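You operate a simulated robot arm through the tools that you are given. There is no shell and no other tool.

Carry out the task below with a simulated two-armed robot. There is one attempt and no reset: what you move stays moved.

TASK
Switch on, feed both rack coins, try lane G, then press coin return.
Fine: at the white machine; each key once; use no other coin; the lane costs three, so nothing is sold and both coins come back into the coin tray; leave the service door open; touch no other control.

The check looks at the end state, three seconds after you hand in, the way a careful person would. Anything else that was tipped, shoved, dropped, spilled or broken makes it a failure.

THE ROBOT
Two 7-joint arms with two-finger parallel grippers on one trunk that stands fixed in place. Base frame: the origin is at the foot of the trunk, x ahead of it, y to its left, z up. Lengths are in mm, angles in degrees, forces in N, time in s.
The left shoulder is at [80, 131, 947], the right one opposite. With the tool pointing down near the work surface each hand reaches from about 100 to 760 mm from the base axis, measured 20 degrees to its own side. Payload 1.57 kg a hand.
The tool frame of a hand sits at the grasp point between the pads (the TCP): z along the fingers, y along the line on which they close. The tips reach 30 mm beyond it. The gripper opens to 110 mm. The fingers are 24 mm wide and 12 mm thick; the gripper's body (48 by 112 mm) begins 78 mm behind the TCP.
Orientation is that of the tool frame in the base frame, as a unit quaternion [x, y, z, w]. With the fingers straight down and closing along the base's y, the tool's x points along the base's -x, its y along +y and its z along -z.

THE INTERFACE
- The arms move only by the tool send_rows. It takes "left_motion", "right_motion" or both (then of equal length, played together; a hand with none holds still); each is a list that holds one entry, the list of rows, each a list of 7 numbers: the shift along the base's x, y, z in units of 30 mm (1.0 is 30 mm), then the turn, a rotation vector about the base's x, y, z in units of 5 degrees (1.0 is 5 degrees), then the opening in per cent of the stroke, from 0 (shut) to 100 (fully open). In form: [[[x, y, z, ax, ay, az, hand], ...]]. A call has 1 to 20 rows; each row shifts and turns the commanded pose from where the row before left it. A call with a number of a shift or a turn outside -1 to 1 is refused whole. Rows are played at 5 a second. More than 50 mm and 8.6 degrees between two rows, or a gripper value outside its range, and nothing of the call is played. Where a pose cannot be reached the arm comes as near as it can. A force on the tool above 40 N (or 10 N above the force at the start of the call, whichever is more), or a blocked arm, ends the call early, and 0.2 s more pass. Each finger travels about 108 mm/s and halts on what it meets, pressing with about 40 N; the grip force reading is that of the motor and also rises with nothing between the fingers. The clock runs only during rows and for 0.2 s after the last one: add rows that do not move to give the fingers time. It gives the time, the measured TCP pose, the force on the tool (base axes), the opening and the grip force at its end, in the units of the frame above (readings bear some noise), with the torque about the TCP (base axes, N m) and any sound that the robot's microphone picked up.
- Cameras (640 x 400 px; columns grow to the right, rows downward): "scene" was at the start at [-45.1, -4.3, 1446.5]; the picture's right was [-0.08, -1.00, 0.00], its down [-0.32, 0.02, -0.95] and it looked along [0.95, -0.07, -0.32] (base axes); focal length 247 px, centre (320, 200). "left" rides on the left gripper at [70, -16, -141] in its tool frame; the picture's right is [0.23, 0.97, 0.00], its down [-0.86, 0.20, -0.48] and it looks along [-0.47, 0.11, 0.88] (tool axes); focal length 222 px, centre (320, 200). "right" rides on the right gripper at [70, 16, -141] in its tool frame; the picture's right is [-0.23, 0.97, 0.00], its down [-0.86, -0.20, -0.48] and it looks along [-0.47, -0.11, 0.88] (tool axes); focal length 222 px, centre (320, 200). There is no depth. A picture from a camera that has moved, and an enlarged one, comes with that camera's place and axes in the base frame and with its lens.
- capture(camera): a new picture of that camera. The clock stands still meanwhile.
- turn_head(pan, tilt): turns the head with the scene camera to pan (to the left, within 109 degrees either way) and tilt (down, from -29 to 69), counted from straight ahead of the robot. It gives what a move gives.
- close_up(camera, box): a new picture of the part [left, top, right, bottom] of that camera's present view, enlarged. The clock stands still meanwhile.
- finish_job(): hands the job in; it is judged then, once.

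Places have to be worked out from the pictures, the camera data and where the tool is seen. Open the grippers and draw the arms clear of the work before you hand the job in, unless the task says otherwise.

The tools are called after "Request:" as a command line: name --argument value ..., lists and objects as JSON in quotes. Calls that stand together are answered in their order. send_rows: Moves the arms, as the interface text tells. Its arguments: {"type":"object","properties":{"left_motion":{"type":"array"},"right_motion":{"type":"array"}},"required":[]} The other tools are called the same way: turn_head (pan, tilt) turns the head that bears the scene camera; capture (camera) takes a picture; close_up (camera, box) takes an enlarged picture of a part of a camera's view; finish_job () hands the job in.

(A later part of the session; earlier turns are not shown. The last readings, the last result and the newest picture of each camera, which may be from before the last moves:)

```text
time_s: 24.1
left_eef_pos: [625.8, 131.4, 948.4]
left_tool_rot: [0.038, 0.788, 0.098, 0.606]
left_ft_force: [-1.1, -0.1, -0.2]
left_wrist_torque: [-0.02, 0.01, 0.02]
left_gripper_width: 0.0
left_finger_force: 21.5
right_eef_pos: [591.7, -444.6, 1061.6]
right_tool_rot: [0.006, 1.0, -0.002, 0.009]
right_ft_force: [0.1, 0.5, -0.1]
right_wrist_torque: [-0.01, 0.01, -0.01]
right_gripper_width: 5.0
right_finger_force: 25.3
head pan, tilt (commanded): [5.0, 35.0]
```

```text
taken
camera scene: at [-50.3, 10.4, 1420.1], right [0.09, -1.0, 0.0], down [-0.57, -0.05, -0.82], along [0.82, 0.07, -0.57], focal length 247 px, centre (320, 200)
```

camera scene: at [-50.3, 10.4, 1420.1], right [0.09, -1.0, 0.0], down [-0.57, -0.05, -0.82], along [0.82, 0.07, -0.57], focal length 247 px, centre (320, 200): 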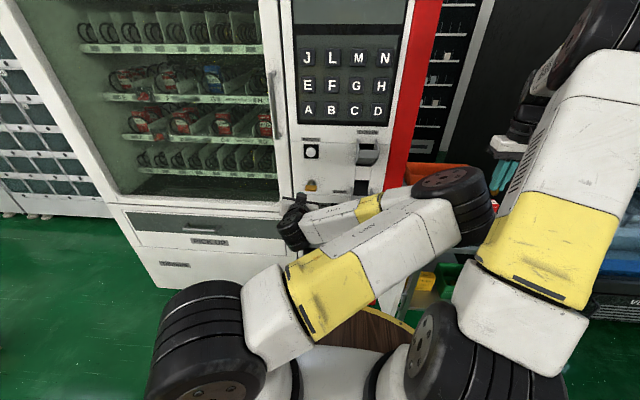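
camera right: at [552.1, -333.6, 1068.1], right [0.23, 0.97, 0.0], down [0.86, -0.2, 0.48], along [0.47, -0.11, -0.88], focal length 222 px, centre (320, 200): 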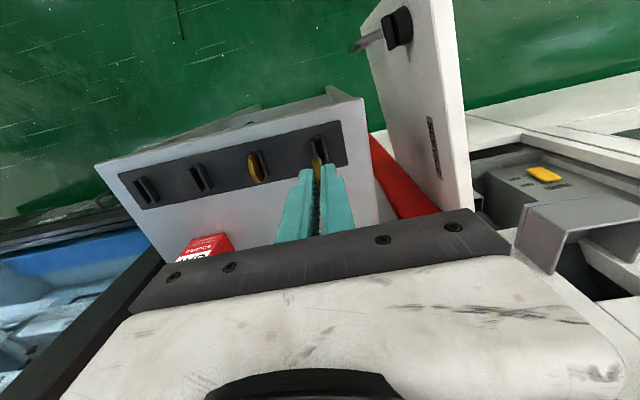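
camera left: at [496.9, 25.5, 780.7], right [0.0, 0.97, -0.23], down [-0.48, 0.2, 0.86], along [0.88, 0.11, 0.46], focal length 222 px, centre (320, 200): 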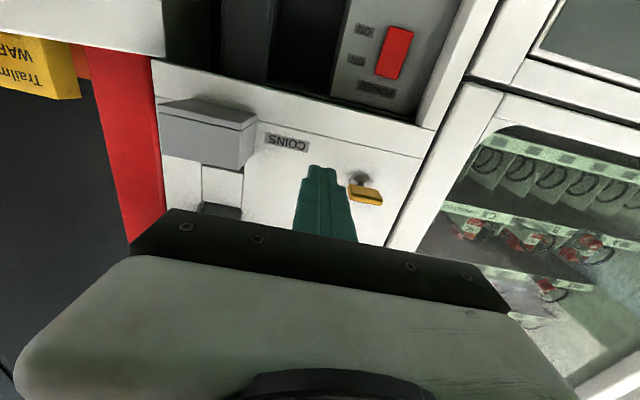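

There is clearance now. I bring the left hand up and turn it back toward pointing down in stages, watching the elbow.

Request:
send_rows --left_motion '[[[-0.1, 0.04, 0.94, -0.151, 0.936, 0.059, 0], [-0.2, 0.04, 0.94, -0.151, 0.936, 0.059, 0], [-0.2, 0.04, 0.94, -0.151, 0.936, 0.059, 0], [-0.3, 0.04, 0.94, -0.151, 0.936, 0.059, 0], [0, 0, 0, 0, 0, 0, 0]]]'

Request:
capture --camera "scene"

```text
time_s: 25.3
left_eef_pos: [601.1, 137.1, 1061.5]
left_tool_rot: [0.03, 0.879, 0.077, 0.469]
left_ft_force: [-0.8, 0.2, 0.3]
left_wrist_torque: [0.01, 0.03, -0.03]
left_gripper_width: 0.0
left_finger_force: 21.3
right_eef_pos: [592.0, -444.8, 1062.4]
right_tool_rot: [0.005, 1.0, -0.003, 0.009]
right_ft_force: [-0.6, -0.1, 0.6]
right_wrist_torque: [0.02, 0.0, -0.01]
right_gripper_width: 4.8
right_finger_force: 25.4
head pan, tilt (commanded): [5.0, 35.0]
```

```text
taken
camera scene: at [-50.3, 10.4, 1420.1], right [0.09, -1.0, 0.0], down [-0.57, -0.05, -0.82], along [0.82, 0.07, -0.57], focal length 247 px, centre (320, 200)
```

scene: 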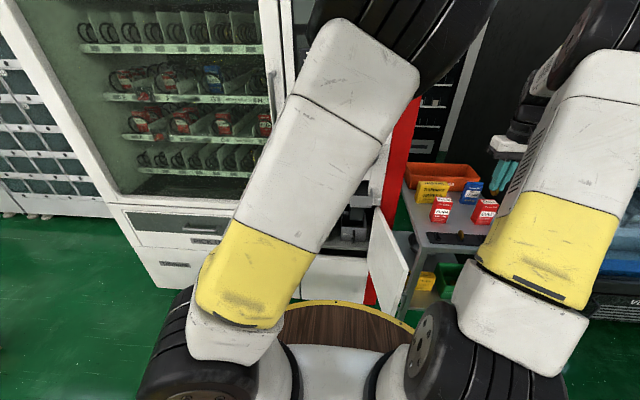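

The left elbow is rising and swinging back up. I continue the turn in small steps.

Request:
send_rows --left_motion '[[[-0.3, 0.04, 0.94, -0.151, 0.936, 0.059, 0], [-0.3, 0.04, 0.94, -0.151, 0.936, 0.059, 0], [-0.3, 0.04, 0.94, -0.151, 0.936, 0.059, 0], [-0.3, 0.04, 0.94, -0.151, 0.936, 0.059, 0], [0, 0, 0, 0, 0, 0, 0]]]'

Request:
capture --camera "scene"

```text
time_s: 26.5
left_eef_pos: [565.6, 141.3, 1175.2]
left_tool_rot: [0.019, 0.946, 0.052, 0.32]
left_ft_force: [-0.5, 0.3, -0.2]
left_wrist_torque: [0.01, -0.02, 0.01]
left_gripper_width: 0.1
left_finger_force: 21.6
right_eef_pos: [591.4, -445.7, 1061.7]
right_tool_rot: [0.005, 1.0, -0.003, 0.01]
right_ft_force: [0.7, -0.3, 0.3]
right_wrist_torque: [-0.01, 0.02, -0.05]
right_gripper_width: 4.7
right_finger_force: 25.3
head pan, tilt (commanded): [5.0, 35.0]
```

```text
taken
camera scene: at [-50.3, 10.4, 1420.1], right [0.09, -1.0, 0.0], down [-0.57, -0.05, -0.82], along [0.82, 0.07, -0.57], focal length 247 px, centre (320, 200)
```

scene: 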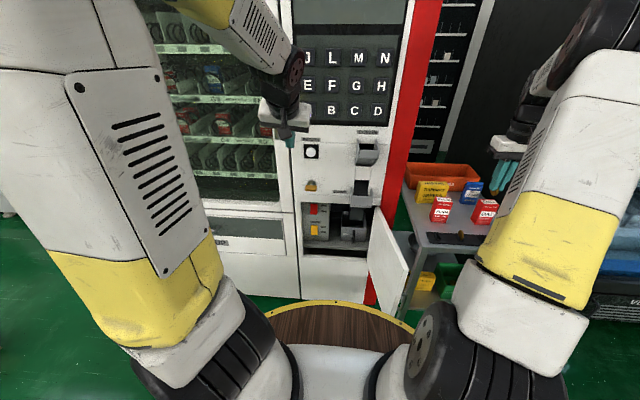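

The left elbow is back on its own (left) side, with the hand tilted 37° forward at (566, 141, 1175). I'll use a tilt of about 50° for the switch; I lower the hand in front of the compartment in two stages while straightening it.

Request:
send_rows --left_motion '[[[0.15, -0.058, -0.9, -0.106, -0.217, 0, 0], [0.15, -0.058, -0.9, -0.106, -0.217, 0, 0], [0.15, -0.058, -0.9, -0.106, -0.217, 0, 0], [0.15, -0.058, -0.9, -0.106, -0.217, 0, 0], [0.15, -0.058, -0.9, -0.106, -0.217, 0, 0], [0.15, -0.058, -0.9, -0.106, -0.217, 0, 0], [0, 0, 0, 0, 0, 0, 0]]]'

Request:
capture --camera "scene"

```text
time_s: 28.1
left_eef_pos: [592.3, 132.2, 1013.0]
left_tool_rot: [0.008, 0.927, 0.026, 0.373]
left_ft_force: [-0.5, 0.0, -0.2]
left_wrist_torque: [0.01, -0.01, 0.01]
left_gripper_width: 0.0
left_finger_force: 21.3
right_eef_pos: [592.6, -444.4, 1062.3]
right_tool_rot: [0.006, 1.0, -0.003, 0.011]
right_ft_force: [-0.2, 0.7, -0.7]
right_wrist_torque: [0.01, -0.03, -0.01]
right_gripper_width: 4.8
right_finger_force: 25.2
head pan, tilt (commanded): [5.0, 35.0]
```

```text
taken
camera scene: at [-50.3, 10.4, 1420.1], right [0.09, -1.0, 0.0], down [-0.57, -0.05, -0.82], along [0.82, 0.07, -0.57], focal length 247 px, centre (320, 200)
```

scene: 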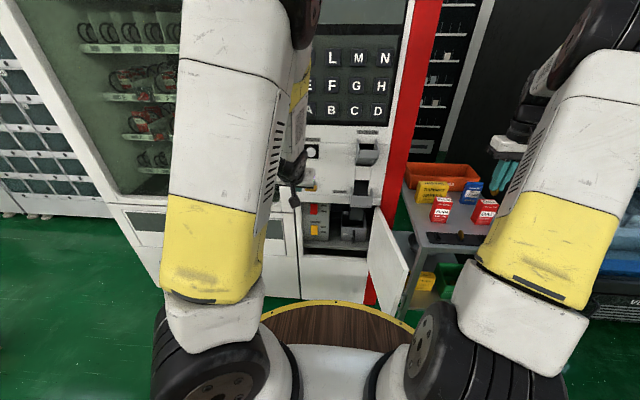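

The elbow is about central and everything is still clear. I continue down and forward with the tilt held, in a short stage.

Request:
send_rows --left_motion '[[[0.4, -0.06, -0.8, -0.1, 0, 0, 0], [0.4, -0.06, -0.8, -0.1, 0, 0, 0], [0.4, -0.06, -0.8, -0.1, 0, 0, 0], [0.4, -0.06, -0.8, -0.1, 0, 0, 0], [0, 0, 0, 0, 0, 0, 0]]]'

Request:
capture --camera "scene"

Request:
capture --camera "left"

```text
time_s: 29.3
left_eef_pos: [638.9, 124.6, 915.3]
left_tool_rot: [0.001, 0.928, 0.011, 0.373]
left_ft_force: [0.5, -0.7, 0.2]
left_wrist_torque: [-0.03, 0.0, 0.02]
left_gripper_width: 0.1
left_finger_force: 21.3
right_eef_pos: [592.1, -443.9, 1061.6]
right_tool_rot: [0.005, 1.0, -0.003, 0.009]
right_ft_force: [0.6, 0.0, -0.1]
right_wrist_torque: [-0.01, -0.03, 0.01]
right_gripper_width: 4.6
right_finger_force: 25.4
head pan, tilt (commanded): [5.0, 35.0]
```

```text
taken
camera scene: at [-50.3, 10.4, 1420.1], right [0.09, -1.0, 0.0], down [-0.57, -0.05, -0.82], along [0.82, 0.07, -0.57], focal length 247 px, centre (320, 200)
```

scene: 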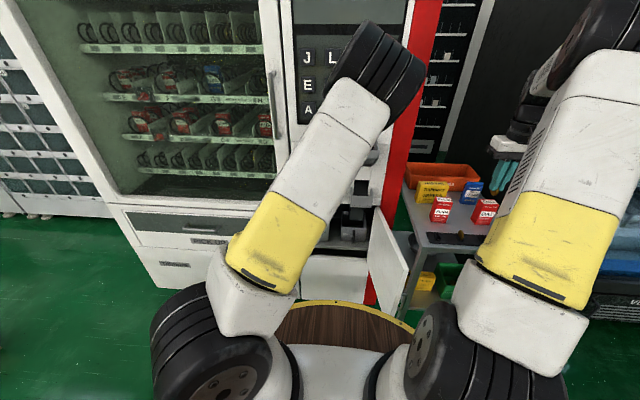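

```text
taken
camera left: at [491.1, 107.1, 967.4], right [-0.17, 0.98, -0.14], down [0.28, 0.18, 0.94], along [0.94, 0.12, -0.31], focal length 222 px, centre (320, 200)
```

left: 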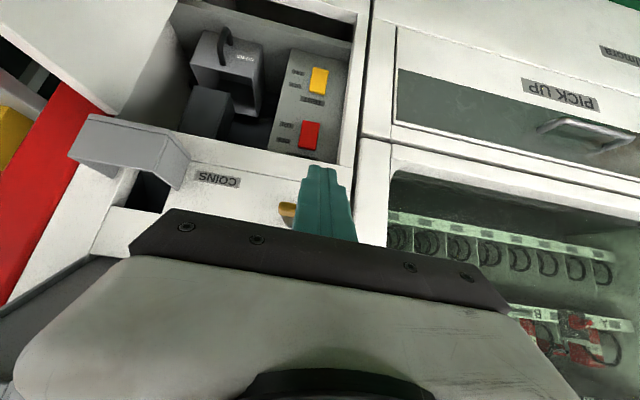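

The left camera now sees both the POWER (red) and TEST (yellow) rockers; I enlarge for a better fix on the red one.

Request:
close_up --camera "left" --box '[250, 40, 378, 120]'

Request:
close_up --camera "left" --box '[250, 100, 378, 180]'

```text
5.00 times, centred on (314, 80) of left
camera zoom: at [491.1, 107.1, 967.4], right [-0.17, 0.98, -0.14], down [0.28, 0.18, 0.94], along [0.94, 0.12, -0.31], focal length 1111 px, centre (350, 800)
```

zoom: 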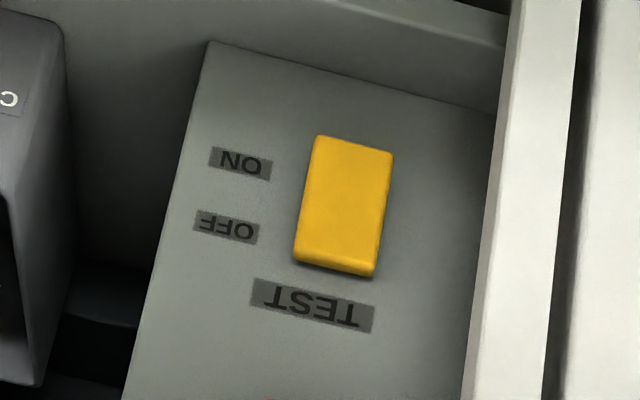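

```text
5.00 times, centred on (314, 140) of left
camera zoom: at [491.1, 107.1, 967.4], right [-0.17, 0.98, -0.14], down [0.28, 0.18, 0.94], along [0.94, 0.12, -0.31], focal length 1111 px, centre (350, 500)
```

zoom: 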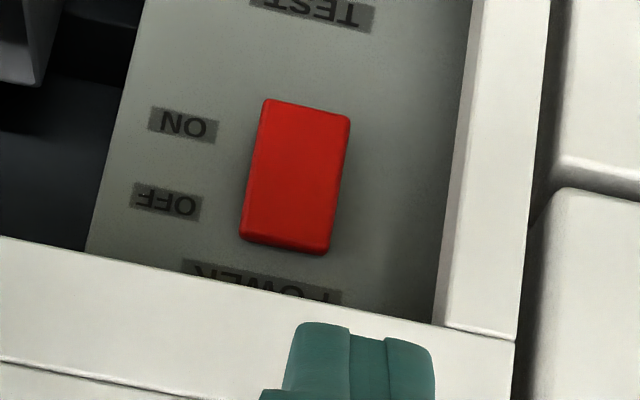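

Combining the two left-camera views puts the rocker centre at about (855, 115, 725), its ON half around z ≈ 708. I move down and forward while increasing the tilt to about 55°, staying outside the machine face.

Request:
send_rows --left_motion '[[[0.41, -0.05, -0.77, 0, -0.44, 0, 0], [0.41, -0.05, -0.77, 0, -0.44, 0, 0], [0.41, -0.05, -0.77, 0, -0.44, 0, 0], [0.41, -0.05, -0.77, 0, -0.44, 0, 0], [0.41, -0.05, -0.77, 0, -0.44, 0, 0], [0, 0, 0, 0, 0, 0, 0]]]'

Request:
capture --camera "scene"

Request:
capture --camera "left"

```text
time_s: 30.7
left_eef_pos: [699.7, 112.0, 802.7]
left_tool_rot: [0.0, 0.887, 0.011, 0.461]
left_ft_force: [0.5, 0.0, 0.7]
left_wrist_torque: [-0.01, 0.0, 0.03]
left_gripper_width: 0.0
left_finger_force: 21.2
left hand out of reach, approached as far as the arm can: row 5
right_eef_pos: [592.0, -445.5, 1063.3]
right_tool_rot: [0.005, 1.0, -0.003, 0.01]
right_ft_force: [0.2, 0.3, -0.2]
right_wrist_torque: [0.0, -0.01, 0.03]
right_gripper_width: 4.7
right_finger_force: 25.1
head pan, tilt (commanded): [5.0, 35.0]
```

```text
taken
camera scene: at [-50.3, 10.4, 1420.1], right [0.09, -1.0, 0.0], down [-0.57, -0.05, -0.82], along [0.82, 0.07, -0.57], focal length 247 px, centre (320, 200)
```

scene: 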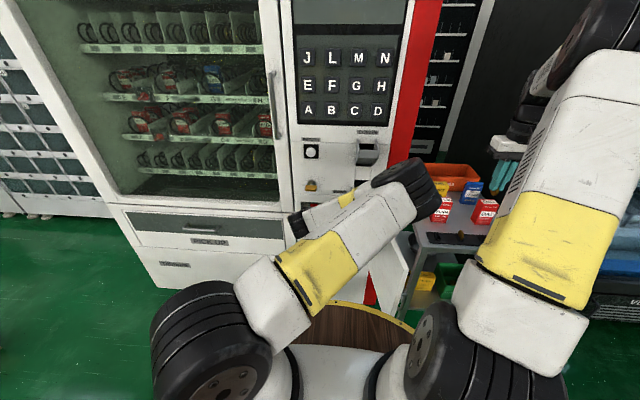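

```text
taken
camera left: at [544.3, 95.1, 825.0], right [-0.14, 0.98, -0.17], down [0.1, 0.18, 0.98], along [0.99, 0.12, -0.12], focal length 222 px, centre (320, 200)
```

left: 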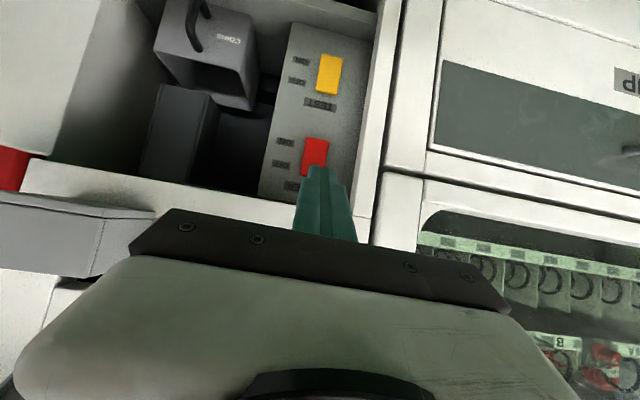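

Tilt is 55° and the fingertip lines up with the red rocker in the left picture; one row hit a reach limit by a hair. I advance forward-down in short steps toward the lower half of the rocker.

Request:
send_rows --left_motion '[[[0.6, 0.03, -0.45, 0, 0, 0, 0], [0.6, 0.03, -0.45, 0, 0, 0, 0], [0.6, 0.03, -0.45, 0, 0, 0, 0], [0, 0, 0, 0, 0, 0, 0]]]'

Request:
capture --camera "scene"

Request:
capture --camera "left"

```text
time_s: 31.7
left_eef_pos: [728.5, 84.1, 792.9]
left_tool_rot: [0.0, 0.887, 0.011, 0.461]
left_ft_force: [-0.3, 0.3, 1.4]
left_wrist_torque: [0.0, -0.01, -0.01]
left_gripper_width: 0.0
left_finger_force: 21.0
left hand out of reach, approached as far as the arm can: row 1, 2, 3
right_eef_pos: [591.4, -444.6, 1062.8]
right_tool_rot: [0.005, 1.0, -0.003, 0.009]
right_ft_force: [1.3, 0.0, -1.3]
right_wrist_torque: [-0.02, 0.01, 0.0]
right_gripper_width: 5.0
right_finger_force: 25.5
head pan, tilt (commanded): [5.0, 35.0]
```

```text
taken
camera scene: at [-50.3, 10.4, 1420.1], right [0.09, -1.0, 0.0], down [-0.57, -0.05, -0.82], along [0.82, 0.07, -0.57], focal length 247 px, centre (320, 200)
```

scene: 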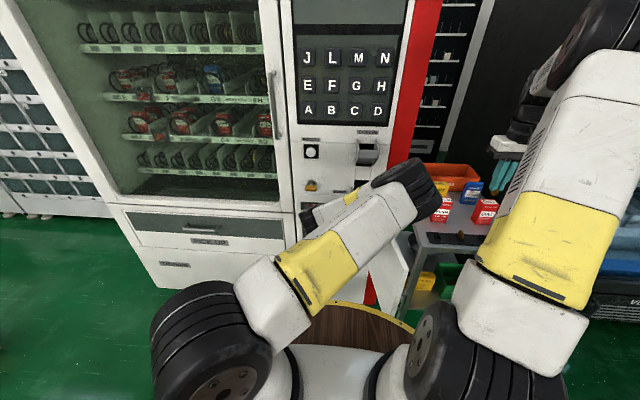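

```text
taken
camera left: at [572.3, 66.0, 817.4], right [-0.14, 0.98, -0.17], down [0.1, 0.18, 0.98], along [0.99, 0.12, -0.12], focal length 222 px, centre (320, 200)
```

left: 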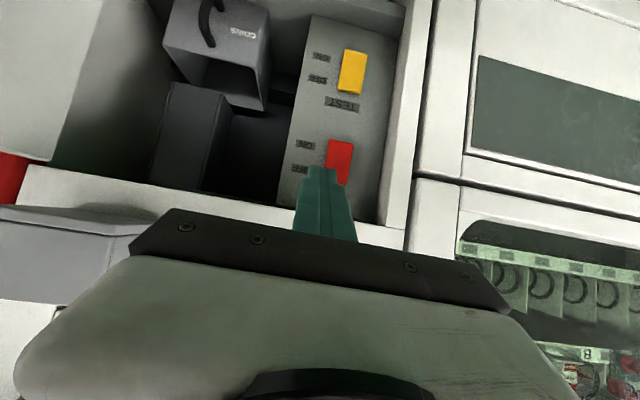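

The left shoulder is at its limit with the elbow on the right, so this posture cannot reach the switch. I retreat up the way I came until the elbow swings back out to the left.

Request:
send_rows --left_motion '[[[-0.59, 0.27, 0.81, 0, 0.44, 0, 0], [-0.59, 0.27, 0.81, 0, 0.44, 0, 0], [-0.59, 0.27, 0.81, 0, 0.44, 0, 0], [-0.59, 0.27, 0.81, 0, 0.44, 0, 0], [-0.59, 0.27, 0.81, 0, 0.44, 0, 0], [-0.4, 0.06, 0.82, 0, 0.2, 0, 0], [-0.4, 0.06, 0.82, 0, 0.2, 0, 0], [-0.4, 0.06, 0.82, 0, 0.2, 0, 0], [-0.4, 0.06, 0.82, 0, 0.2, 0, 0], [-0.15, 0.05, 0.9, 0, 0.3, 0, 0], [-0.15, 0.05, 0.9, 0, 0.3, 0, 0], [-0.15, 0.05, 0.9, 0, 0.3, 0, 0], [-0.15, 0.05, 0.9, 0, 0.3, 0, 0], [-0.15, 0.05, 0.9, 0, 0.3, 0, 0], [0, 0, 0, 0, 0, 0, 0]]]'

Request:
capture --camera "scene"

```text
time_s: 34.9
left_eef_pos: [571.5, 143.7, 1152.5]
left_tool_rot: [0.004, 0.96, 0.01, 0.279]
left_ft_force: [0.1, 0.4, 0.0]
left_wrist_torque: [0.02, 0.03, -0.02]
left_gripper_width: 0.0
left_finger_force: 20.8
right_eef_pos: [591.9, -444.8, 1063.3]
right_tool_rot: [0.006, 1.0, -0.002, 0.01]
right_ft_force: [-0.1, 0.1, -1.1]
right_wrist_torque: [0.0, -0.01, 0.04]
right_gripper_width: 5.0
right_finger_force: 25.2
head pan, tilt (commanded): [5.0, 35.0]
```

```text
taken
camera scene: at [-50.3, 10.4, 1420.1], right [0.09, -1.0, 0.0], down [-0.57, -0.05, -0.82], along [0.82, 0.07, -0.57], focal length 247 px, centre (320, 200)
```

scene: 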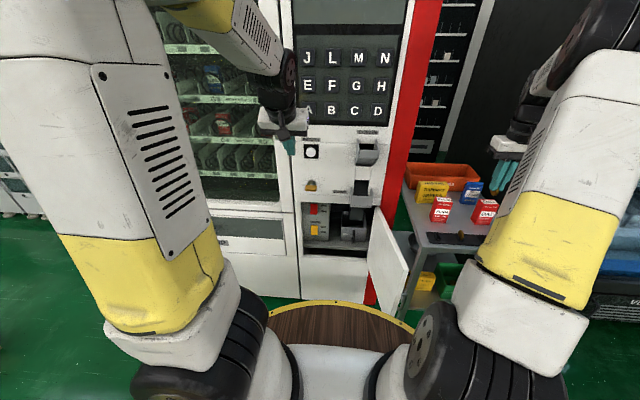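

The elbow is on the left again with the hand at (572, 144, 1152). Now I point the fingers also to the left (rotation about +x) with the hand nearer the middle, which should keep the elbow out and also clears the lock knob; I test it in a short stage.

Request:
send_rows --left_motion '[[[0.1, -0.6, -0.5, 1, 0, 0, 0], [0.1, -0.6, -0.5, 1, 0, 0, 0], [0.1, -0.6, -0.5, 1, 0, 0, 0], [0.1, -0.6, -0.5, 1, 0, 0, 0], [0.1, -0.6, -0.5, 1, 0, 0, 0], [0, 0, 0, 0, 0, 0, 0]]]'

Request:
capture --camera "scene"

```text
time_s: 36.3
left_eef_pos: [585.3, 52.7, 1076.9]
left_tool_rot: [0.064, 0.935, 0.218, 0.271]
left_ft_force: [0.5, 0.1, -0.6]
left_wrist_torque: [0.03, 0.02, 0.02]
left_gripper_width: 0.0
left_finger_force: 20.5
right_eef_pos: [591.8, -445.2, 1062.1]
right_tool_rot: [0.006, 1.0, -0.002, 0.009]
right_ft_force: [-0.6, -0.7, -0.6]
right_wrist_torque: [0.01, -0.01, 0.02]
right_gripper_width: 4.9
right_finger_force: 25.9
head pan, tilt (commanded): [5.0, 35.0]
```

```text
taken
camera scene: at [-50.3, 10.4, 1420.1], right [0.09, -1.0, 0.0], down [-0.57, -0.05, -0.82], along [0.82, 0.07, -0.57], focal length 247 px, centre (320, 200)
```

scene: 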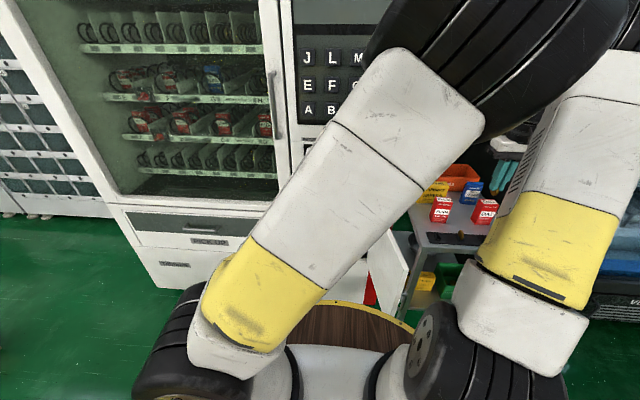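

Pointing the fingers left pushed the elbow right, so the opposite should hold it left. I undo that turn and tilt the fingers to the right instead, with the hand moving to the left side.

Request:
send_rows --left_motion '[[[-0.1, 0.6, 0.5, -1, 0, 0, 0], [-0.1, 0.6, 0.5, -1, 0, 0, 0], [-0.1, 0.6, 0.5, -1, 0, 0, 0], [-0.1, 0.6, 0.5, -1, 0, 0, 0], [-0.1, 0.6, 0.5, -1, 0, 0, 0], [0, 0.4, 0, -1, 0, 0, 0], [0, 0.4, 0, -1, 0, 0, 0], [0, 0.4, 0, -1, 0, 0, 0], [0, 0.4, 0, -1, 0, 0, 0], [0, 0.4, 0, -1, 0, 0, 0], [0, 0, 0, 0, 0, 0, 0]]]'

Request:
capture --camera "scene"

```text
time_s: 38.7
left_eef_pos: [571.1, 201.9, 1150.5]
left_tool_rot: [-0.059, 0.94, -0.198, 0.272]
left_ft_force: [0.6, 0.2, 0.6]
left_wrist_torque: [0.0, 0.02, 0.0]
left_gripper_width: 0.0
left_finger_force: 20.9
right_eef_pos: [592.1, -444.6, 1062.0]
right_tool_rot: [0.005, 1.0, -0.003, 0.009]
right_ft_force: [0.1, 1.3, 0.0]
right_wrist_torque: [0.01, -0.02, 0.0]
right_gripper_width: 5.0
right_finger_force: 25.2
head pan, tilt (commanded): [5.0, 35.0]
```

```text
taken
camera scene: at [-50.3, 10.5, 1420.1], right [0.09, -1.0, 0.0], down [-0.57, -0.05, -0.82], along [0.82, 0.07, -0.57], focal length 247 px, centre (320, 200)
```

scene: 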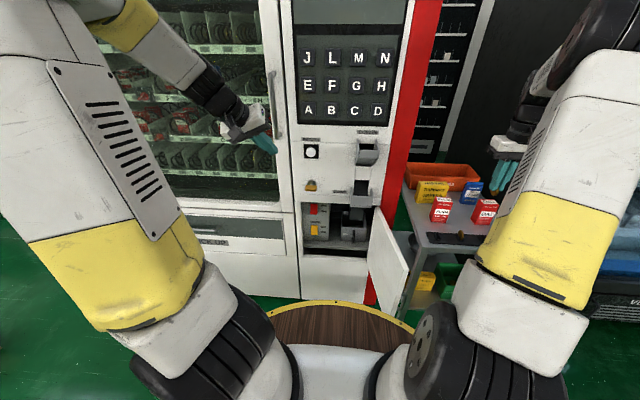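

Now the elbow stays well out to the left. I lower the hand at this orientation toward the front of the compartment.

Request:
send_rows --left_motion '[[[0.29, -0.03, -0.83, 0, 0, 0, 0], [0.29, -0.03, -0.83, 0, 0, 0, 0], [0.29, -0.03, -0.83, 0, 0, 0, 0], [0.29, -0.03, -0.83, 0, 0, 0, 0], [0.29, -0.03, -0.83, 0, 0, 0, 0], [0.29, -0.03, -0.83, 0, 0, 0, 0], [0.29, -0.03, -0.83, 0, 0, 0, 0], [0.29, -0.03, -0.83, 0, 0, 0, 0], [0, 0, 0, 0, 0, 0, 0]]]'

Request:
capture --camera "scene"

Request:
capture --camera "left"

```text
time_s: 40.7
left_eef_pos: [640.7, 195.7, 949.7]
left_tool_rot: [-0.057, 0.94, -0.199, 0.272]
left_ft_force: [0.0, 0.1, -0.8]
left_wrist_torque: [-0.02, -0.02, 0.02]
left_gripper_width: 0.3
left_finger_force: 21.3
right_eef_pos: [592.2, -444.6, 1063.1]
right_tool_rot: [0.005, 1.0, -0.002, 0.01]
right_ft_force: [0.2, 1.0, -0.2]
right_wrist_torque: [0.01, 0.0, -0.01]
right_gripper_width: 4.9
right_finger_force: 25.4
head pan, tilt (commanded): [5.0, 35.0]
```

```text
taken
camera scene: at [-50.3, 10.5, 1420.1], right [0.09, -1.0, 0.0], down [-0.57, -0.05, -0.82], along [0.82, 0.07, -0.57], focal length 247 px, centre (320, 200)
```

scene: 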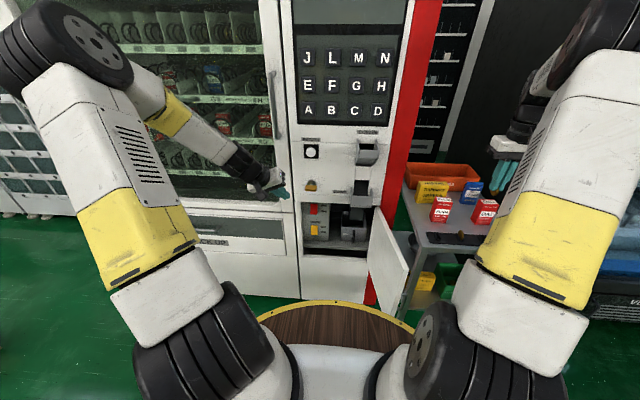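

```text
taken
camera left: at [506.2, 212.7, 1031.0], right [-0.19, 0.84, -0.5], down [0.47, 0.53, 0.71], along [0.86, -0.1, -0.49], focal length 222 px, centre (320, 200)
```

left: 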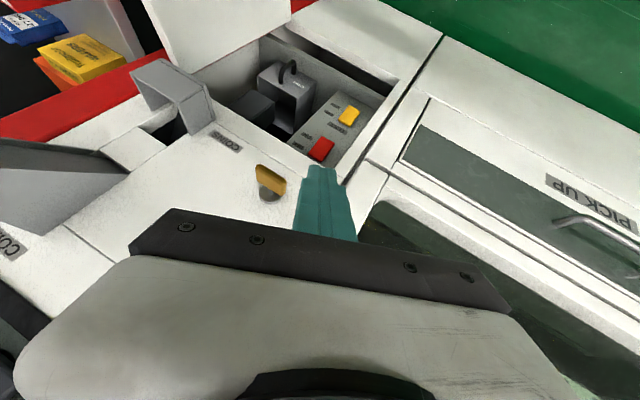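

The left arm posture is now natural and its camera shows the red rocker ahead of the fingertips. I advance to a point about 140 mm short of the rocker while tilting 12° more forward.

Request:
send_rows --left_motion '[[[0.478, -0.167, -0.756, 0, -0.4, 0, 0], [0.478, -0.167, -0.756, 0, -0.4, 0, 0], [0.478, -0.167, -0.756, 0, -0.4, 0, 0], [0.478, -0.167, -0.756, 0, -0.4, 0, 0], [0.478, -0.167, -0.756, 0, -0.4, 0, 0], [0.478, -0.167, -0.756, 0, -0.4, 0, 0], [0, 0, 0, 0, 0, 0, 0]]]'

Request:
capture --camera "left"

Request:
capture --camera "scene"

```text
time_s: 42.3
left_eef_pos: [727.1, 164.5, 815.6]
left_tool_rot: [-0.037, 0.906, -0.203, 0.37]
left_ft_force: [-0.4, -0.4, -0.5]
left_wrist_torque: [0.0, 0.02, -0.01]
left_gripper_width: 0.0
left_finger_force: 21.3
right_eef_pos: [593.8, -445.3, 1063.1]
right_tool_rot: [0.005, 1.0, -0.003, 0.01]
right_ft_force: [0.1, 0.6, -0.4]
right_wrist_torque: [0.01, 0.02, -0.02]
right_gripper_width: 4.9
right_finger_force: 25.4
head pan, tilt (commanded): [5.0, 35.0]
```

```text
taken
camera left: at [578.5, 182.6, 867.3], right [-0.08, 0.84, -0.53], down [0.31, 0.53, 0.79], along [0.95, -0.1, -0.3], focal length 222 px, centre (320, 200)
```

left: 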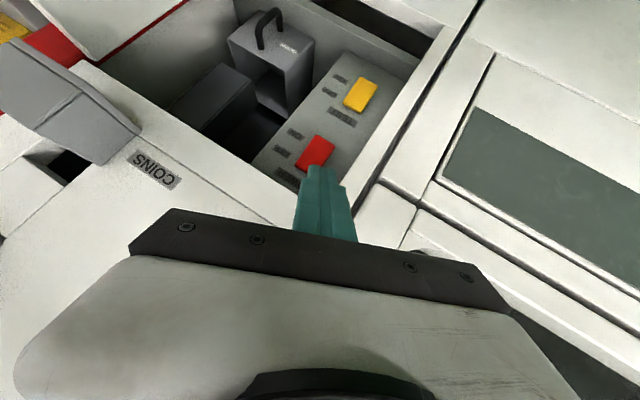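

```text
taken
camera scene: at [-50.3, 10.5, 1420.1], right [0.09, -1.0, 0.0], down [-0.57, -0.05, -0.82], along [0.82, 0.07, -0.57], focal length 247 px, centre (320, 200)
```

scene: 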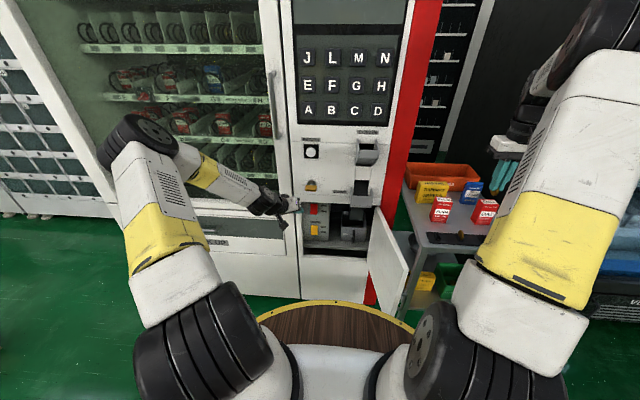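

The approach line should meet the rocker's lower (ON) half; I enlarge the view to check the aim.

Request:
close_up --camera "left" --box '[256, 110, 384, 190]'

```text
5.00 times, centred on (320, 150) of left
camera zoom: at [578.5, 182.6, 867.3], right [-0.08, 0.84, -0.53], down [0.31, 0.53, 0.79], along [0.95, -0.1, -0.3], focal length 1111 px, centre (320, 450)
```

zoom: 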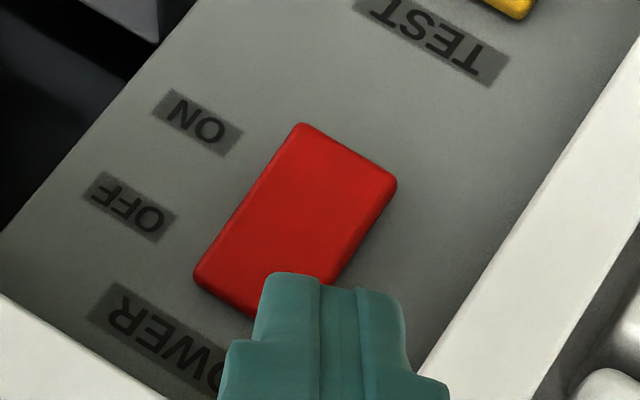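

The rocker spans z ≈ 701–757 at y ≈ 112; the lower half centre is about z = 715. I advance to roughly 25 mm short of it, aiming 8 mm higher than the pure tool line.

Request:
send_rows --left_motion '[[[0.52, -0.253, -0.46, 0, 0, 0, 0], [0.52, -0.253, -0.46, 0, 0, 0, 0], [0.52, -0.253, -0.46, 0, 0, 0, 0], [0.52, -0.253, -0.46, 0, 0, 0, 0], [0.52, -0.253, -0.46, 0, 0, 0, 0], [0, 0, 0, 0, 0, 0, 0]]]'

Request:
close_up --camera "left" --box '[240, 100, 400, 200]'

Request:
close_up --camera "scene" --box '[250, 170, 378, 250]'

```text
time_s: 43.7
left_eef_pos: [802.9, 123.8, 745.7]
left_tool_rot: [-0.036, 0.906, -0.203, 0.369]
left_ft_force: [-0.4, -1.1, -0.3]
left_wrist_torque: [0.04, 0.03, 0.02]
left_gripper_width: 0.1
left_finger_force: 21.5
right_eef_pos: [591.8, -445.2, 1062.2]
right_tool_rot: [0.005, 1.0, -0.002, 0.01]
right_ft_force: [0.4, -0.5, 0.5]
right_wrist_torque: [-0.02, 0.0, -0.01]
right_gripper_width: 4.8
right_finger_force: 25.2
head pan, tilt (commanded): [5.0, 35.0]
```

```text
4.00 times, centred on (320, 150) of left
camera zoom: at [654.0, 143.0, 796.5], right [-0.08, 0.84, -0.53], down [0.31, 0.53, 0.79], along [0.95, -0.1, -0.3], focal length 888 px, centre (320, 400)
```

zoom: 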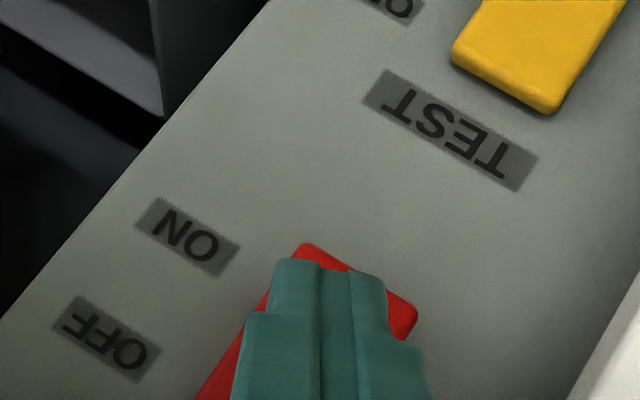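

```text
5.00 times, centred on (314, 210) of scene
camera zoom: at [-50.3, 10.5, 1420.1], right [0.09, -1.0, 0.0], down [-0.57, -0.05, -0.82], along [0.82, 0.07, -0.57], focal length 1234 px, centre (350, 150)
```

zoom: 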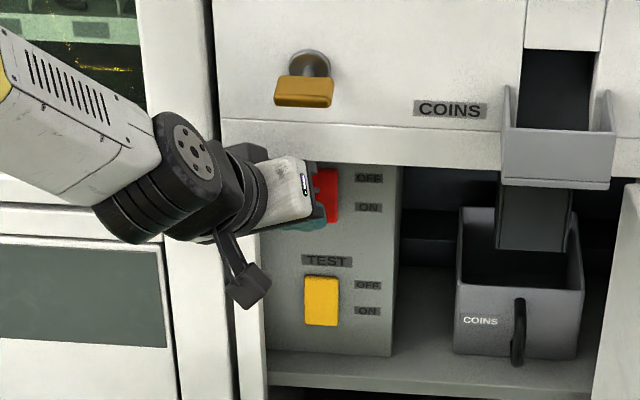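

The fingertips sit just in front of the lower half of the red rocker, clear of TEST. I press forward in small steps and watch the force.

Request:
send_rows --left_motion '[[[0.18, -0.09, -0.1, 0, 0, 0, 0], [0.18, -0.09, -0.1, 0, 0, 0, 0], [0.18, -0.09, -0.1, 0, 0, 0, 0], [0.15, -0.07, -0.1, 0, 0, 0, 0], [0, 0, 0, 0, 0, 0, 0]]]'

Request:
close_up --camera "left" --box '[240, 100, 400, 200]'

Request:
close_up --camera "scene" --box '[250, 170, 378, 250]'

```text
time_s: 44.7
left_eef_pos: [818.5, 116.8, 731.3]
left_tool_rot: [-0.036, 0.908, -0.204, 0.364]
left_ft_force: [-15.6, 5.1, 7.2]
left_wrist_torque: [0.04, 0.03, 0.13]
left_gripper_width: 0.0
left_finger_force: 21.1
right_eef_pos: [591.7, -444.8, 1063.1]
right_tool_rot: [0.004, 1.0, -0.003, 0.011]
right_ft_force: [0.1, -0.7, 0.2]
right_wrist_torque: [-0.01, 0.02, 0.01]
right_gripper_width: 5.0
right_finger_force: 25.3
head pan, tilt (commanded): [5.0, 35.0]
stopped in row 4 (left hand): the force on the tool passed its limit at 118 N (the readings are from after the stop); the commanded pose is now the measured one
```

```text
4.00 times, centred on (320, 150) of left
camera zoom: at [671.2, 134.5, 784.3], right [-0.08, 0.84, -0.53], down [0.32, 0.53, 0.79], along [0.94, -0.1, -0.31], focal length 888 px, centre (320, 400)
```

zoom: 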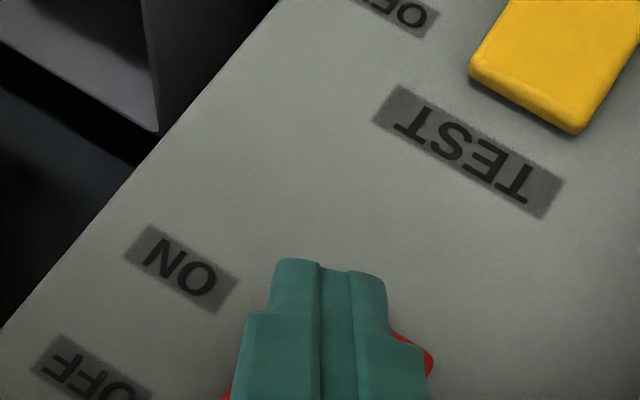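

```text
5.00 times, centred on (314, 210) of scene
camera zoom: at [-50.7, 10.6, 1420.1], right [0.09, -1.0, 0.0], down [-0.57, -0.05, -0.82], along [0.82, 0.07, -0.57], focal length 1234 px, centre (350, 150)
```

zoom: 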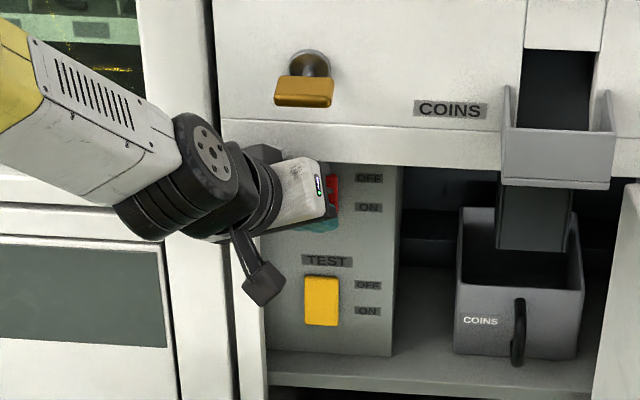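

Contact was made with a force peak; no sound was reported. I back off along the approach line and look at the rocker and the display.

Request:
send_rows --left_motion '[[[-0.3, 0.15, 0.28, 0, 0, 0, 0], [-0.5, 0.25, 0.45, 0, 0, 0, 0], [-0.5, 0.25, 0.45, 0, 0, 0, 0], [-0.5, 0.25, 0.45, 0, 0, 0, 0], [0, 0, 0, 0, 0, 0, 0]]]'

Request:
close_up --camera "left" --box '[240, 100, 400, 200]'

Request:
capture --camera "scene"

```text
time_s: 45.9
left_eef_pos: [766.3, 144.6, 782.0]
left_tool_rot: [-0.037, 0.908, -0.204, 0.365]
left_ft_force: [-0.8, -0.7, 0.8]
left_wrist_torque: [-0.02, 0.0, -0.02]
left_gripper_width: 0.0
left_finger_force: 21.4
right_eef_pos: [591.7, -444.6, 1062.5]
right_tool_rot: [0.005, 1.0, -0.003, 0.009]
right_ft_force: [0.4, 0.2, -0.7]
right_wrist_torque: [-0.01, 0.03, 0.03]
right_gripper_width: 4.8
right_finger_force: 25.9
head pan, tilt (commanded): [5.0, 35.0]
```

```text
4.00 times, centred on (320, 150) of left
camera zoom: at [617.6, 162.4, 834.4], right [-0.08, 0.84, -0.53], down [0.32, 0.53, 0.79], along [0.94, -0.1, -0.31], focal length 888 px, centre (320, 400)
```

zoom: 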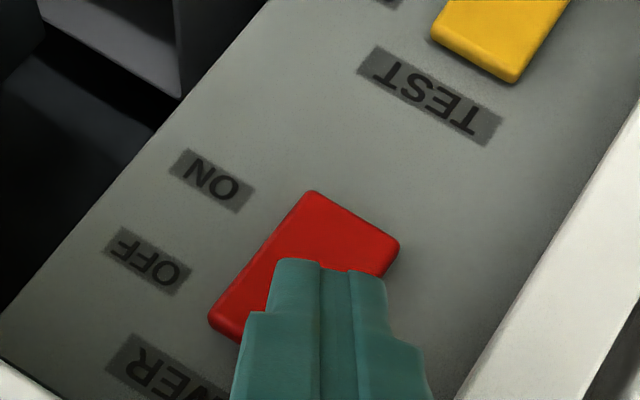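

```text
taken
camera scene: at [-50.2, 10.5, 1420.1], right [0.09, -1.0, 0.0], down [-0.57, -0.05, -0.82], along [0.82, 0.07, -0.57], focal length 247 px, centre (320, 200)
```

scene: 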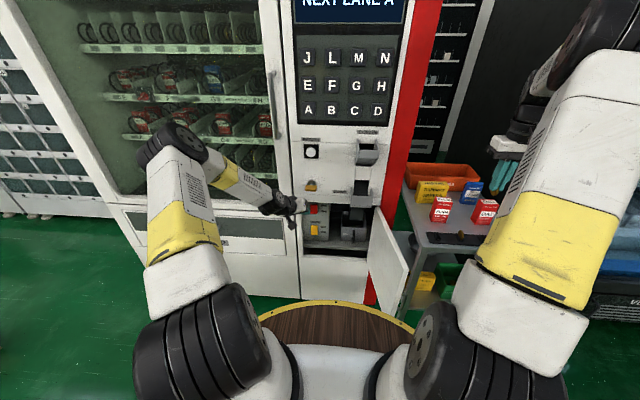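

The display has come on ("NEXT LANE A…"), so power is on. I withdraw the left hand from the compartment the way it came and tilt the head up to read the display.

Request:
send_rows --left_motion '[[[-0.6, 0.3, 0.55, 0, 0, 0, 0], [-0.6, 0.2, 0.7, 0, 0.4, 0, 0], [-0.6, 0.2, 0.8, 0, 0.4, 0, 0], [-0.6, 0.1, 0.8, 0, 0.4, 0, 0], [-0.5, 0, 0.8, 0, 0.4, 0, 0], [-0.3, 0, 0.8, 0, 0.4, 0, 0], [-0.3, 0, 0.8, 0, 0.4, 0, 0], [-0.3, 0, 0.8, 0, 0, 0, 0], [0, 0, 0, 0, 0, 0, 0]]]'

Request:
turn_head --pan -4.4 --tilt 18.5

Request:
capture --camera "scene"

```text
time_s: 47.9
left_eef_pos: [650.3, 166.1, 963.9]
left_tool_rot: [-0.057, 0.941, -0.199, 0.267]
left_ft_force: [-0.7, -0.2, 1.1]
left_wrist_torque: [-0.01, 0.0, -0.02]
left_gripper_width: 0.0
left_finger_force: 21.4
right_eef_pos: [592.3, -446.0, 1062.1]
right_tool_rot: [0.006, 1.0, -0.003, 0.01]
right_ft_force: [-0.9, -0.5, -0.8]
right_wrist_torque: [-0.04, 0.0, -0.01]
right_gripper_width: 4.8
right_finger_force: 25.0
head pan, tilt (commanded): [5.0, 35.0]
```

```text
time_s: 48.7
left_eef_pos: [650.0, 167.2, 962.9]
left_tool_rot: [-0.057, 0.941, -0.198, 0.268]
left_ft_force: [0.4, 0.5, 0.1]
left_wrist_torque: [0.02, 0.01, 0.02]
left_gripper_width: 0.0
left_finger_force: 21.5
right_eef_pos: [591.2, -444.5, 1063.2]
right_tool_rot: [0.006, 1.0, -0.002, 0.01]
right_ft_force: [-0.2, -0.8, -1.3]
right_wrist_torque: [0.02, 0.02, 0.01]
right_gripper_width: 4.8
right_finger_force: 25.3
head pan, tilt (commanded): [-4.4, 18.5]
```

```text
taken
camera scene: at [-45.0, -4.3, 1446.3], right [-0.08, -1.0, 0.0], down [-0.32, 0.02, -0.95], along [0.95, -0.07, -0.32], focal length 247 px, centre (320, 200)
```

scene: 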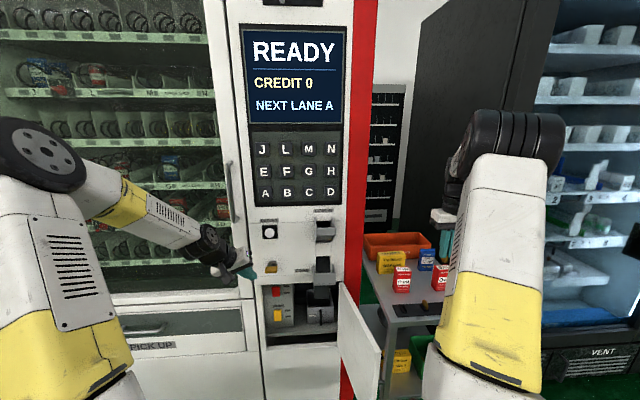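

The display reads READY, CREDIT 0. Now I look closely at the COIN IN hopper and check the coin in the right hand, and move the left hand back to the left.

Request:
send_rows --left_motion '[[[-0.6, 0.4, 0.8, 0, 0, 0, 0], [-0.6, 0.4, 0.8, 0, 0, 0, 0], [-0.6, 0.4, 0.8, 0, 0, 0, 0], [-0.4, 0.4, 0.8, 0, 0, 0, 0], [0, 0, 0, 0, 0, 0, 0]]]'

Request:
close_up --camera "scene" --box '[285, 200, 365, 250]'

Request:
close_up --camera "scene" --box '[285, 245, 365, 295]'

Request:
capture --camera "right"

Request:
capture --camera "left"

```text
time_s: 49.9
left_eef_pos: [584.7, 214.1, 1059.5]
left_tool_rot: [-0.056, 0.941, -0.199, 0.268]
left_ft_force: [-0.1, 0.1, -0.4]
left_wrist_torque: [0.02, 0.03, 0.01]
left_gripper_width: 0.0
left_finger_force: 21.2
right_eef_pos: [591.8, -444.8, 1062.7]
right_tool_rot: [0.005, 1.0, -0.003, 0.009]
right_ft_force: [-0.7, 0.0, -0.1]
right_wrist_torque: [-0.02, 0.01, -0.01]
right_gripper_width: 4.9
right_finger_force: 25.8
head pan, tilt (commanded): [-4.4, 18.5]
```

```text
8.00 times, centred on (325, 225) of scene
camera zoom: at [-45.0, -4.4, 1446.4], right [-0.08, -1.0, 0.0], down [-0.32, 0.02, -0.95], along [0.95, -0.07, -0.32], focal length 1974 px, centre (280, 0)
```

zoom: 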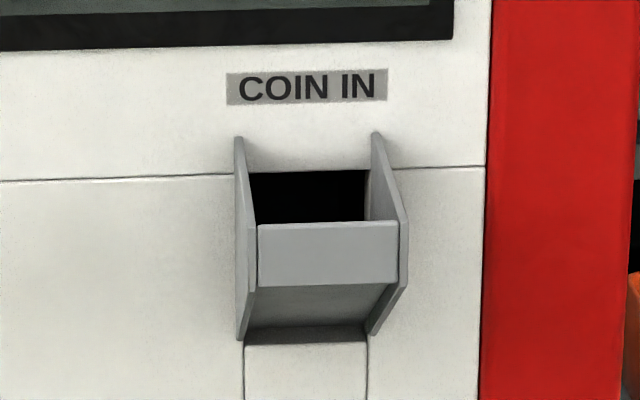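

```text
8.00 times, centred on (325, 270) of scene
camera zoom: at [-45.0, -4.4, 1446.4], right [-0.08, -1.0, 0.0], down [-0.32, 0.02, -0.95], along [0.95, -0.07, -0.32], focal length 1974 px, centre (280, -360)
```

zoom: 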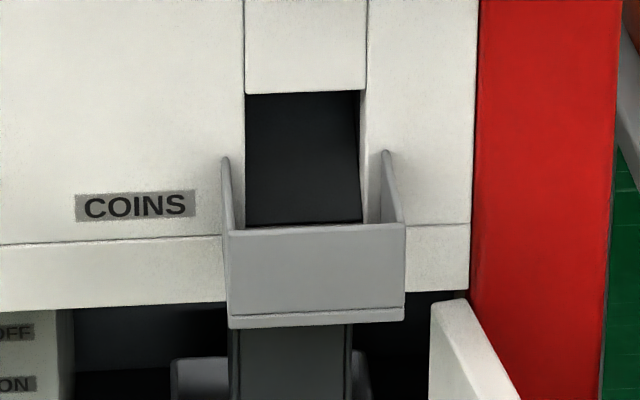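

```text
taken
camera right: at [519.6, -427.4, 1200.8], right [0.24, 0.97, 0.0], down [0.84, -0.21, 0.5], along [0.48, -0.12, -0.87], focal length 222 px, centre (320, 200)
```

right: 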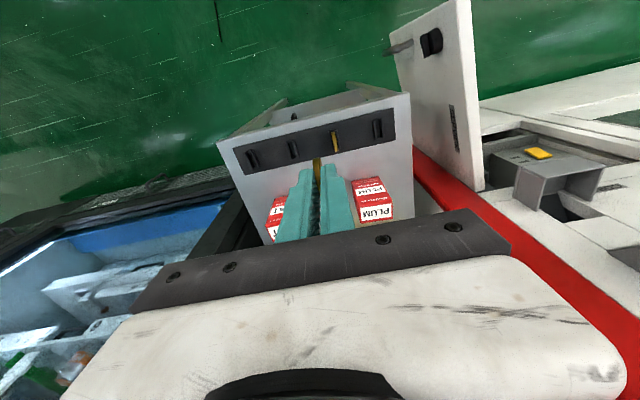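

```text
taken
camera left: at [451.6, 232.3, 1142.9], right [-0.19, 0.84, -0.5], down [0.47, 0.53, 0.7], along [0.86, -0.1, -0.5], focal length 222 px, centre (320, 200)
```

left: 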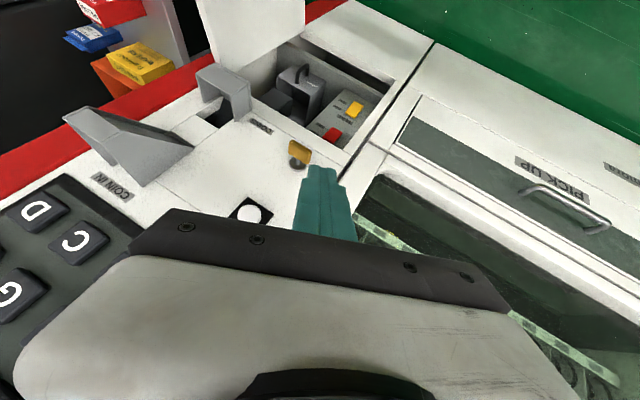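

I enlarge the hopper in the left camera view to triangulate its rim.

Request:
close_up --camera "left" --box '[50, 90, 210, 190]'

Request:
close_up --camera "right" --box '[260, 120, 388, 200]'

```text
4.00 times, centred on (130, 140) of left
camera zoom: at [451.6, 232.3, 1142.9], right [-0.19, 0.84, -0.5], down [0.47, 0.53, 0.7], along [0.86, -0.1, -0.5], focal length 888 px, centre (1080, 440)
```

zoom: 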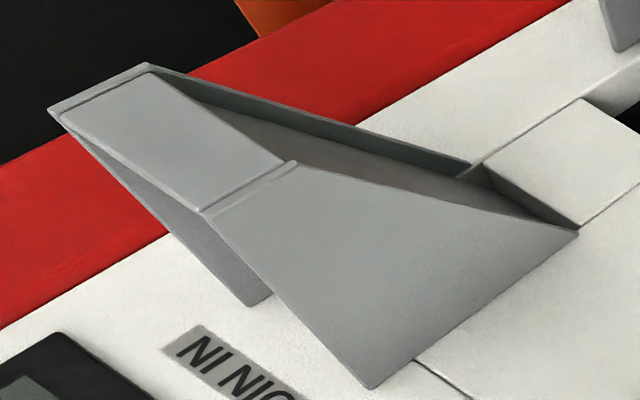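

```text
5.00 times, centred on (324, 160) of right
camera zoom: at [519.6, -427.4, 1200.8], right [0.24, 0.97, 0.0], down [0.84, -0.21, 0.5], along [0.48, -0.12, -0.87], focal length 1111 px, centre (300, 400)
```

zoom: 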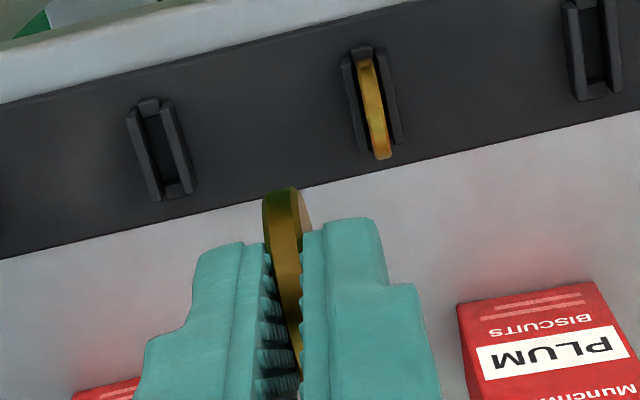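

The hopper's open top is at z ≈ 1096, spanning x ≈ 700–805 and y ≈ -54 to -108, with a floor sloping into the machine. I bring the right hand with the coin over in front of it while tilting it 30° forward.

Request:
send_rows --right_motion '[[[0.1, 0.6, 0.6, 0, -0.5, 0, 0], [0.1, 0.8, 0.6, 0, -0.5, 0, 0], [0.133, 0.82, 0.5, 0, -0.5, 0, 0], [0.133, 0.82, 0.5, 0, -0.5, 0, 0], [0.133, 0.82, 0.5, 0, -0.5, 0, 0], [0.133, 0.82, 0.42, 0, -0.5, 0, 0], [0.133, 0.82, 0.42, 0, -0.5, 0, 0], [0.133, 0.82, 0.42, 0, -0.5, 0, 0], [0.133, 0.82, 0.42, 0, -0.5, 0, 0], [0.133, 0.82, 0.3, 0, -0.5, 0, 0], [0.133, 0.82, 0.3, 0, -0.5, 0, 0], [0.133, 0.82, 0.3, 0, -0.5, 0, 0], [0, 0, 0, 0, 0, 0, 0]]]'

Request:
capture --camera "scene"

Request:
capture --camera "right"

```text
time_s: 52.7
left_eef_pos: [585.0, 213.7, 1060.2]
left_tool_rot: [-0.057, 0.941, -0.198, 0.269]
left_ft_force: [-1.2, 0.4, -0.3]
left_wrist_torque: [-0.01, 0.0, 0.01]
left_gripper_width: 0.0
left_finger_force: 21.5
right_eef_pos: [637.1, -155.9, 1220.2]
right_tool_rot: [0.006, 0.963, -0.001, 0.269]
right_ft_force: [1.0, 0.3, 0.6]
right_wrist_torque: [0.04, 0.02, -0.01]
right_gripper_width: 5.2
right_finger_force: 25.6
head pan, tilt (commanded): [-4.4, 18.5]
```

```text
taken
camera scene: at [-45.0, -4.3, 1446.4], right [-0.08, -1.0, 0.0], down [-0.32, 0.02, -0.95], along [0.95, -0.07, -0.32], focal length 247 px, centre (320, 200)
```

scene: 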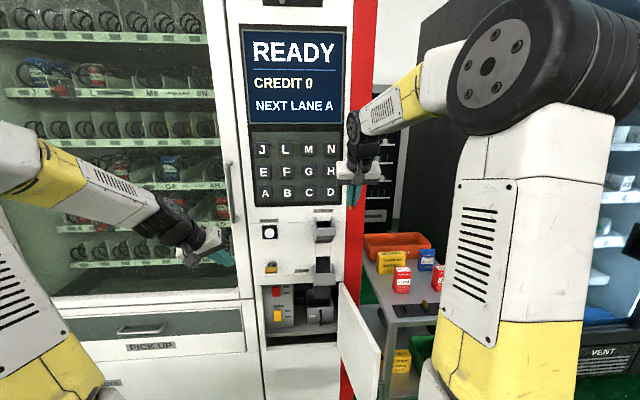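

```text
taken
camera right: at [504.8, -137.8, 1302.9], right [0.21, 0.97, 0.12], down [0.48, -0.21, 0.85], along [0.85, -0.12, -0.51], focal length 222 px, centre (320, 200)
```

right: 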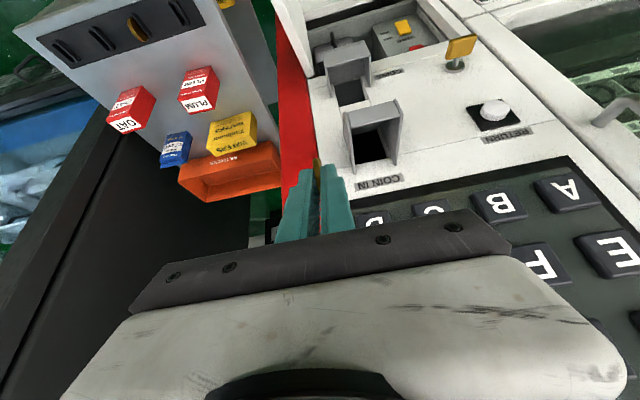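

The right camera sees the hopper from above; I enlarge it to fix the rim's place.

Request:
close_up --camera "right" --box '[290, 80, 450, 180]'

```text
4.00 times, centred on (370, 130) of right
camera zoom: at [504.8, -137.8, 1302.9], right [0.21, 0.97, 0.12], down [0.48, -0.21, 0.85], along [0.85, -0.12, -0.51], focal length 888 px, centre (120, 480)
```

zoom: 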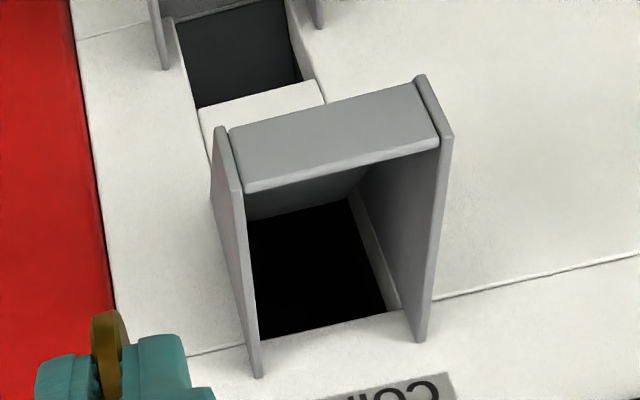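

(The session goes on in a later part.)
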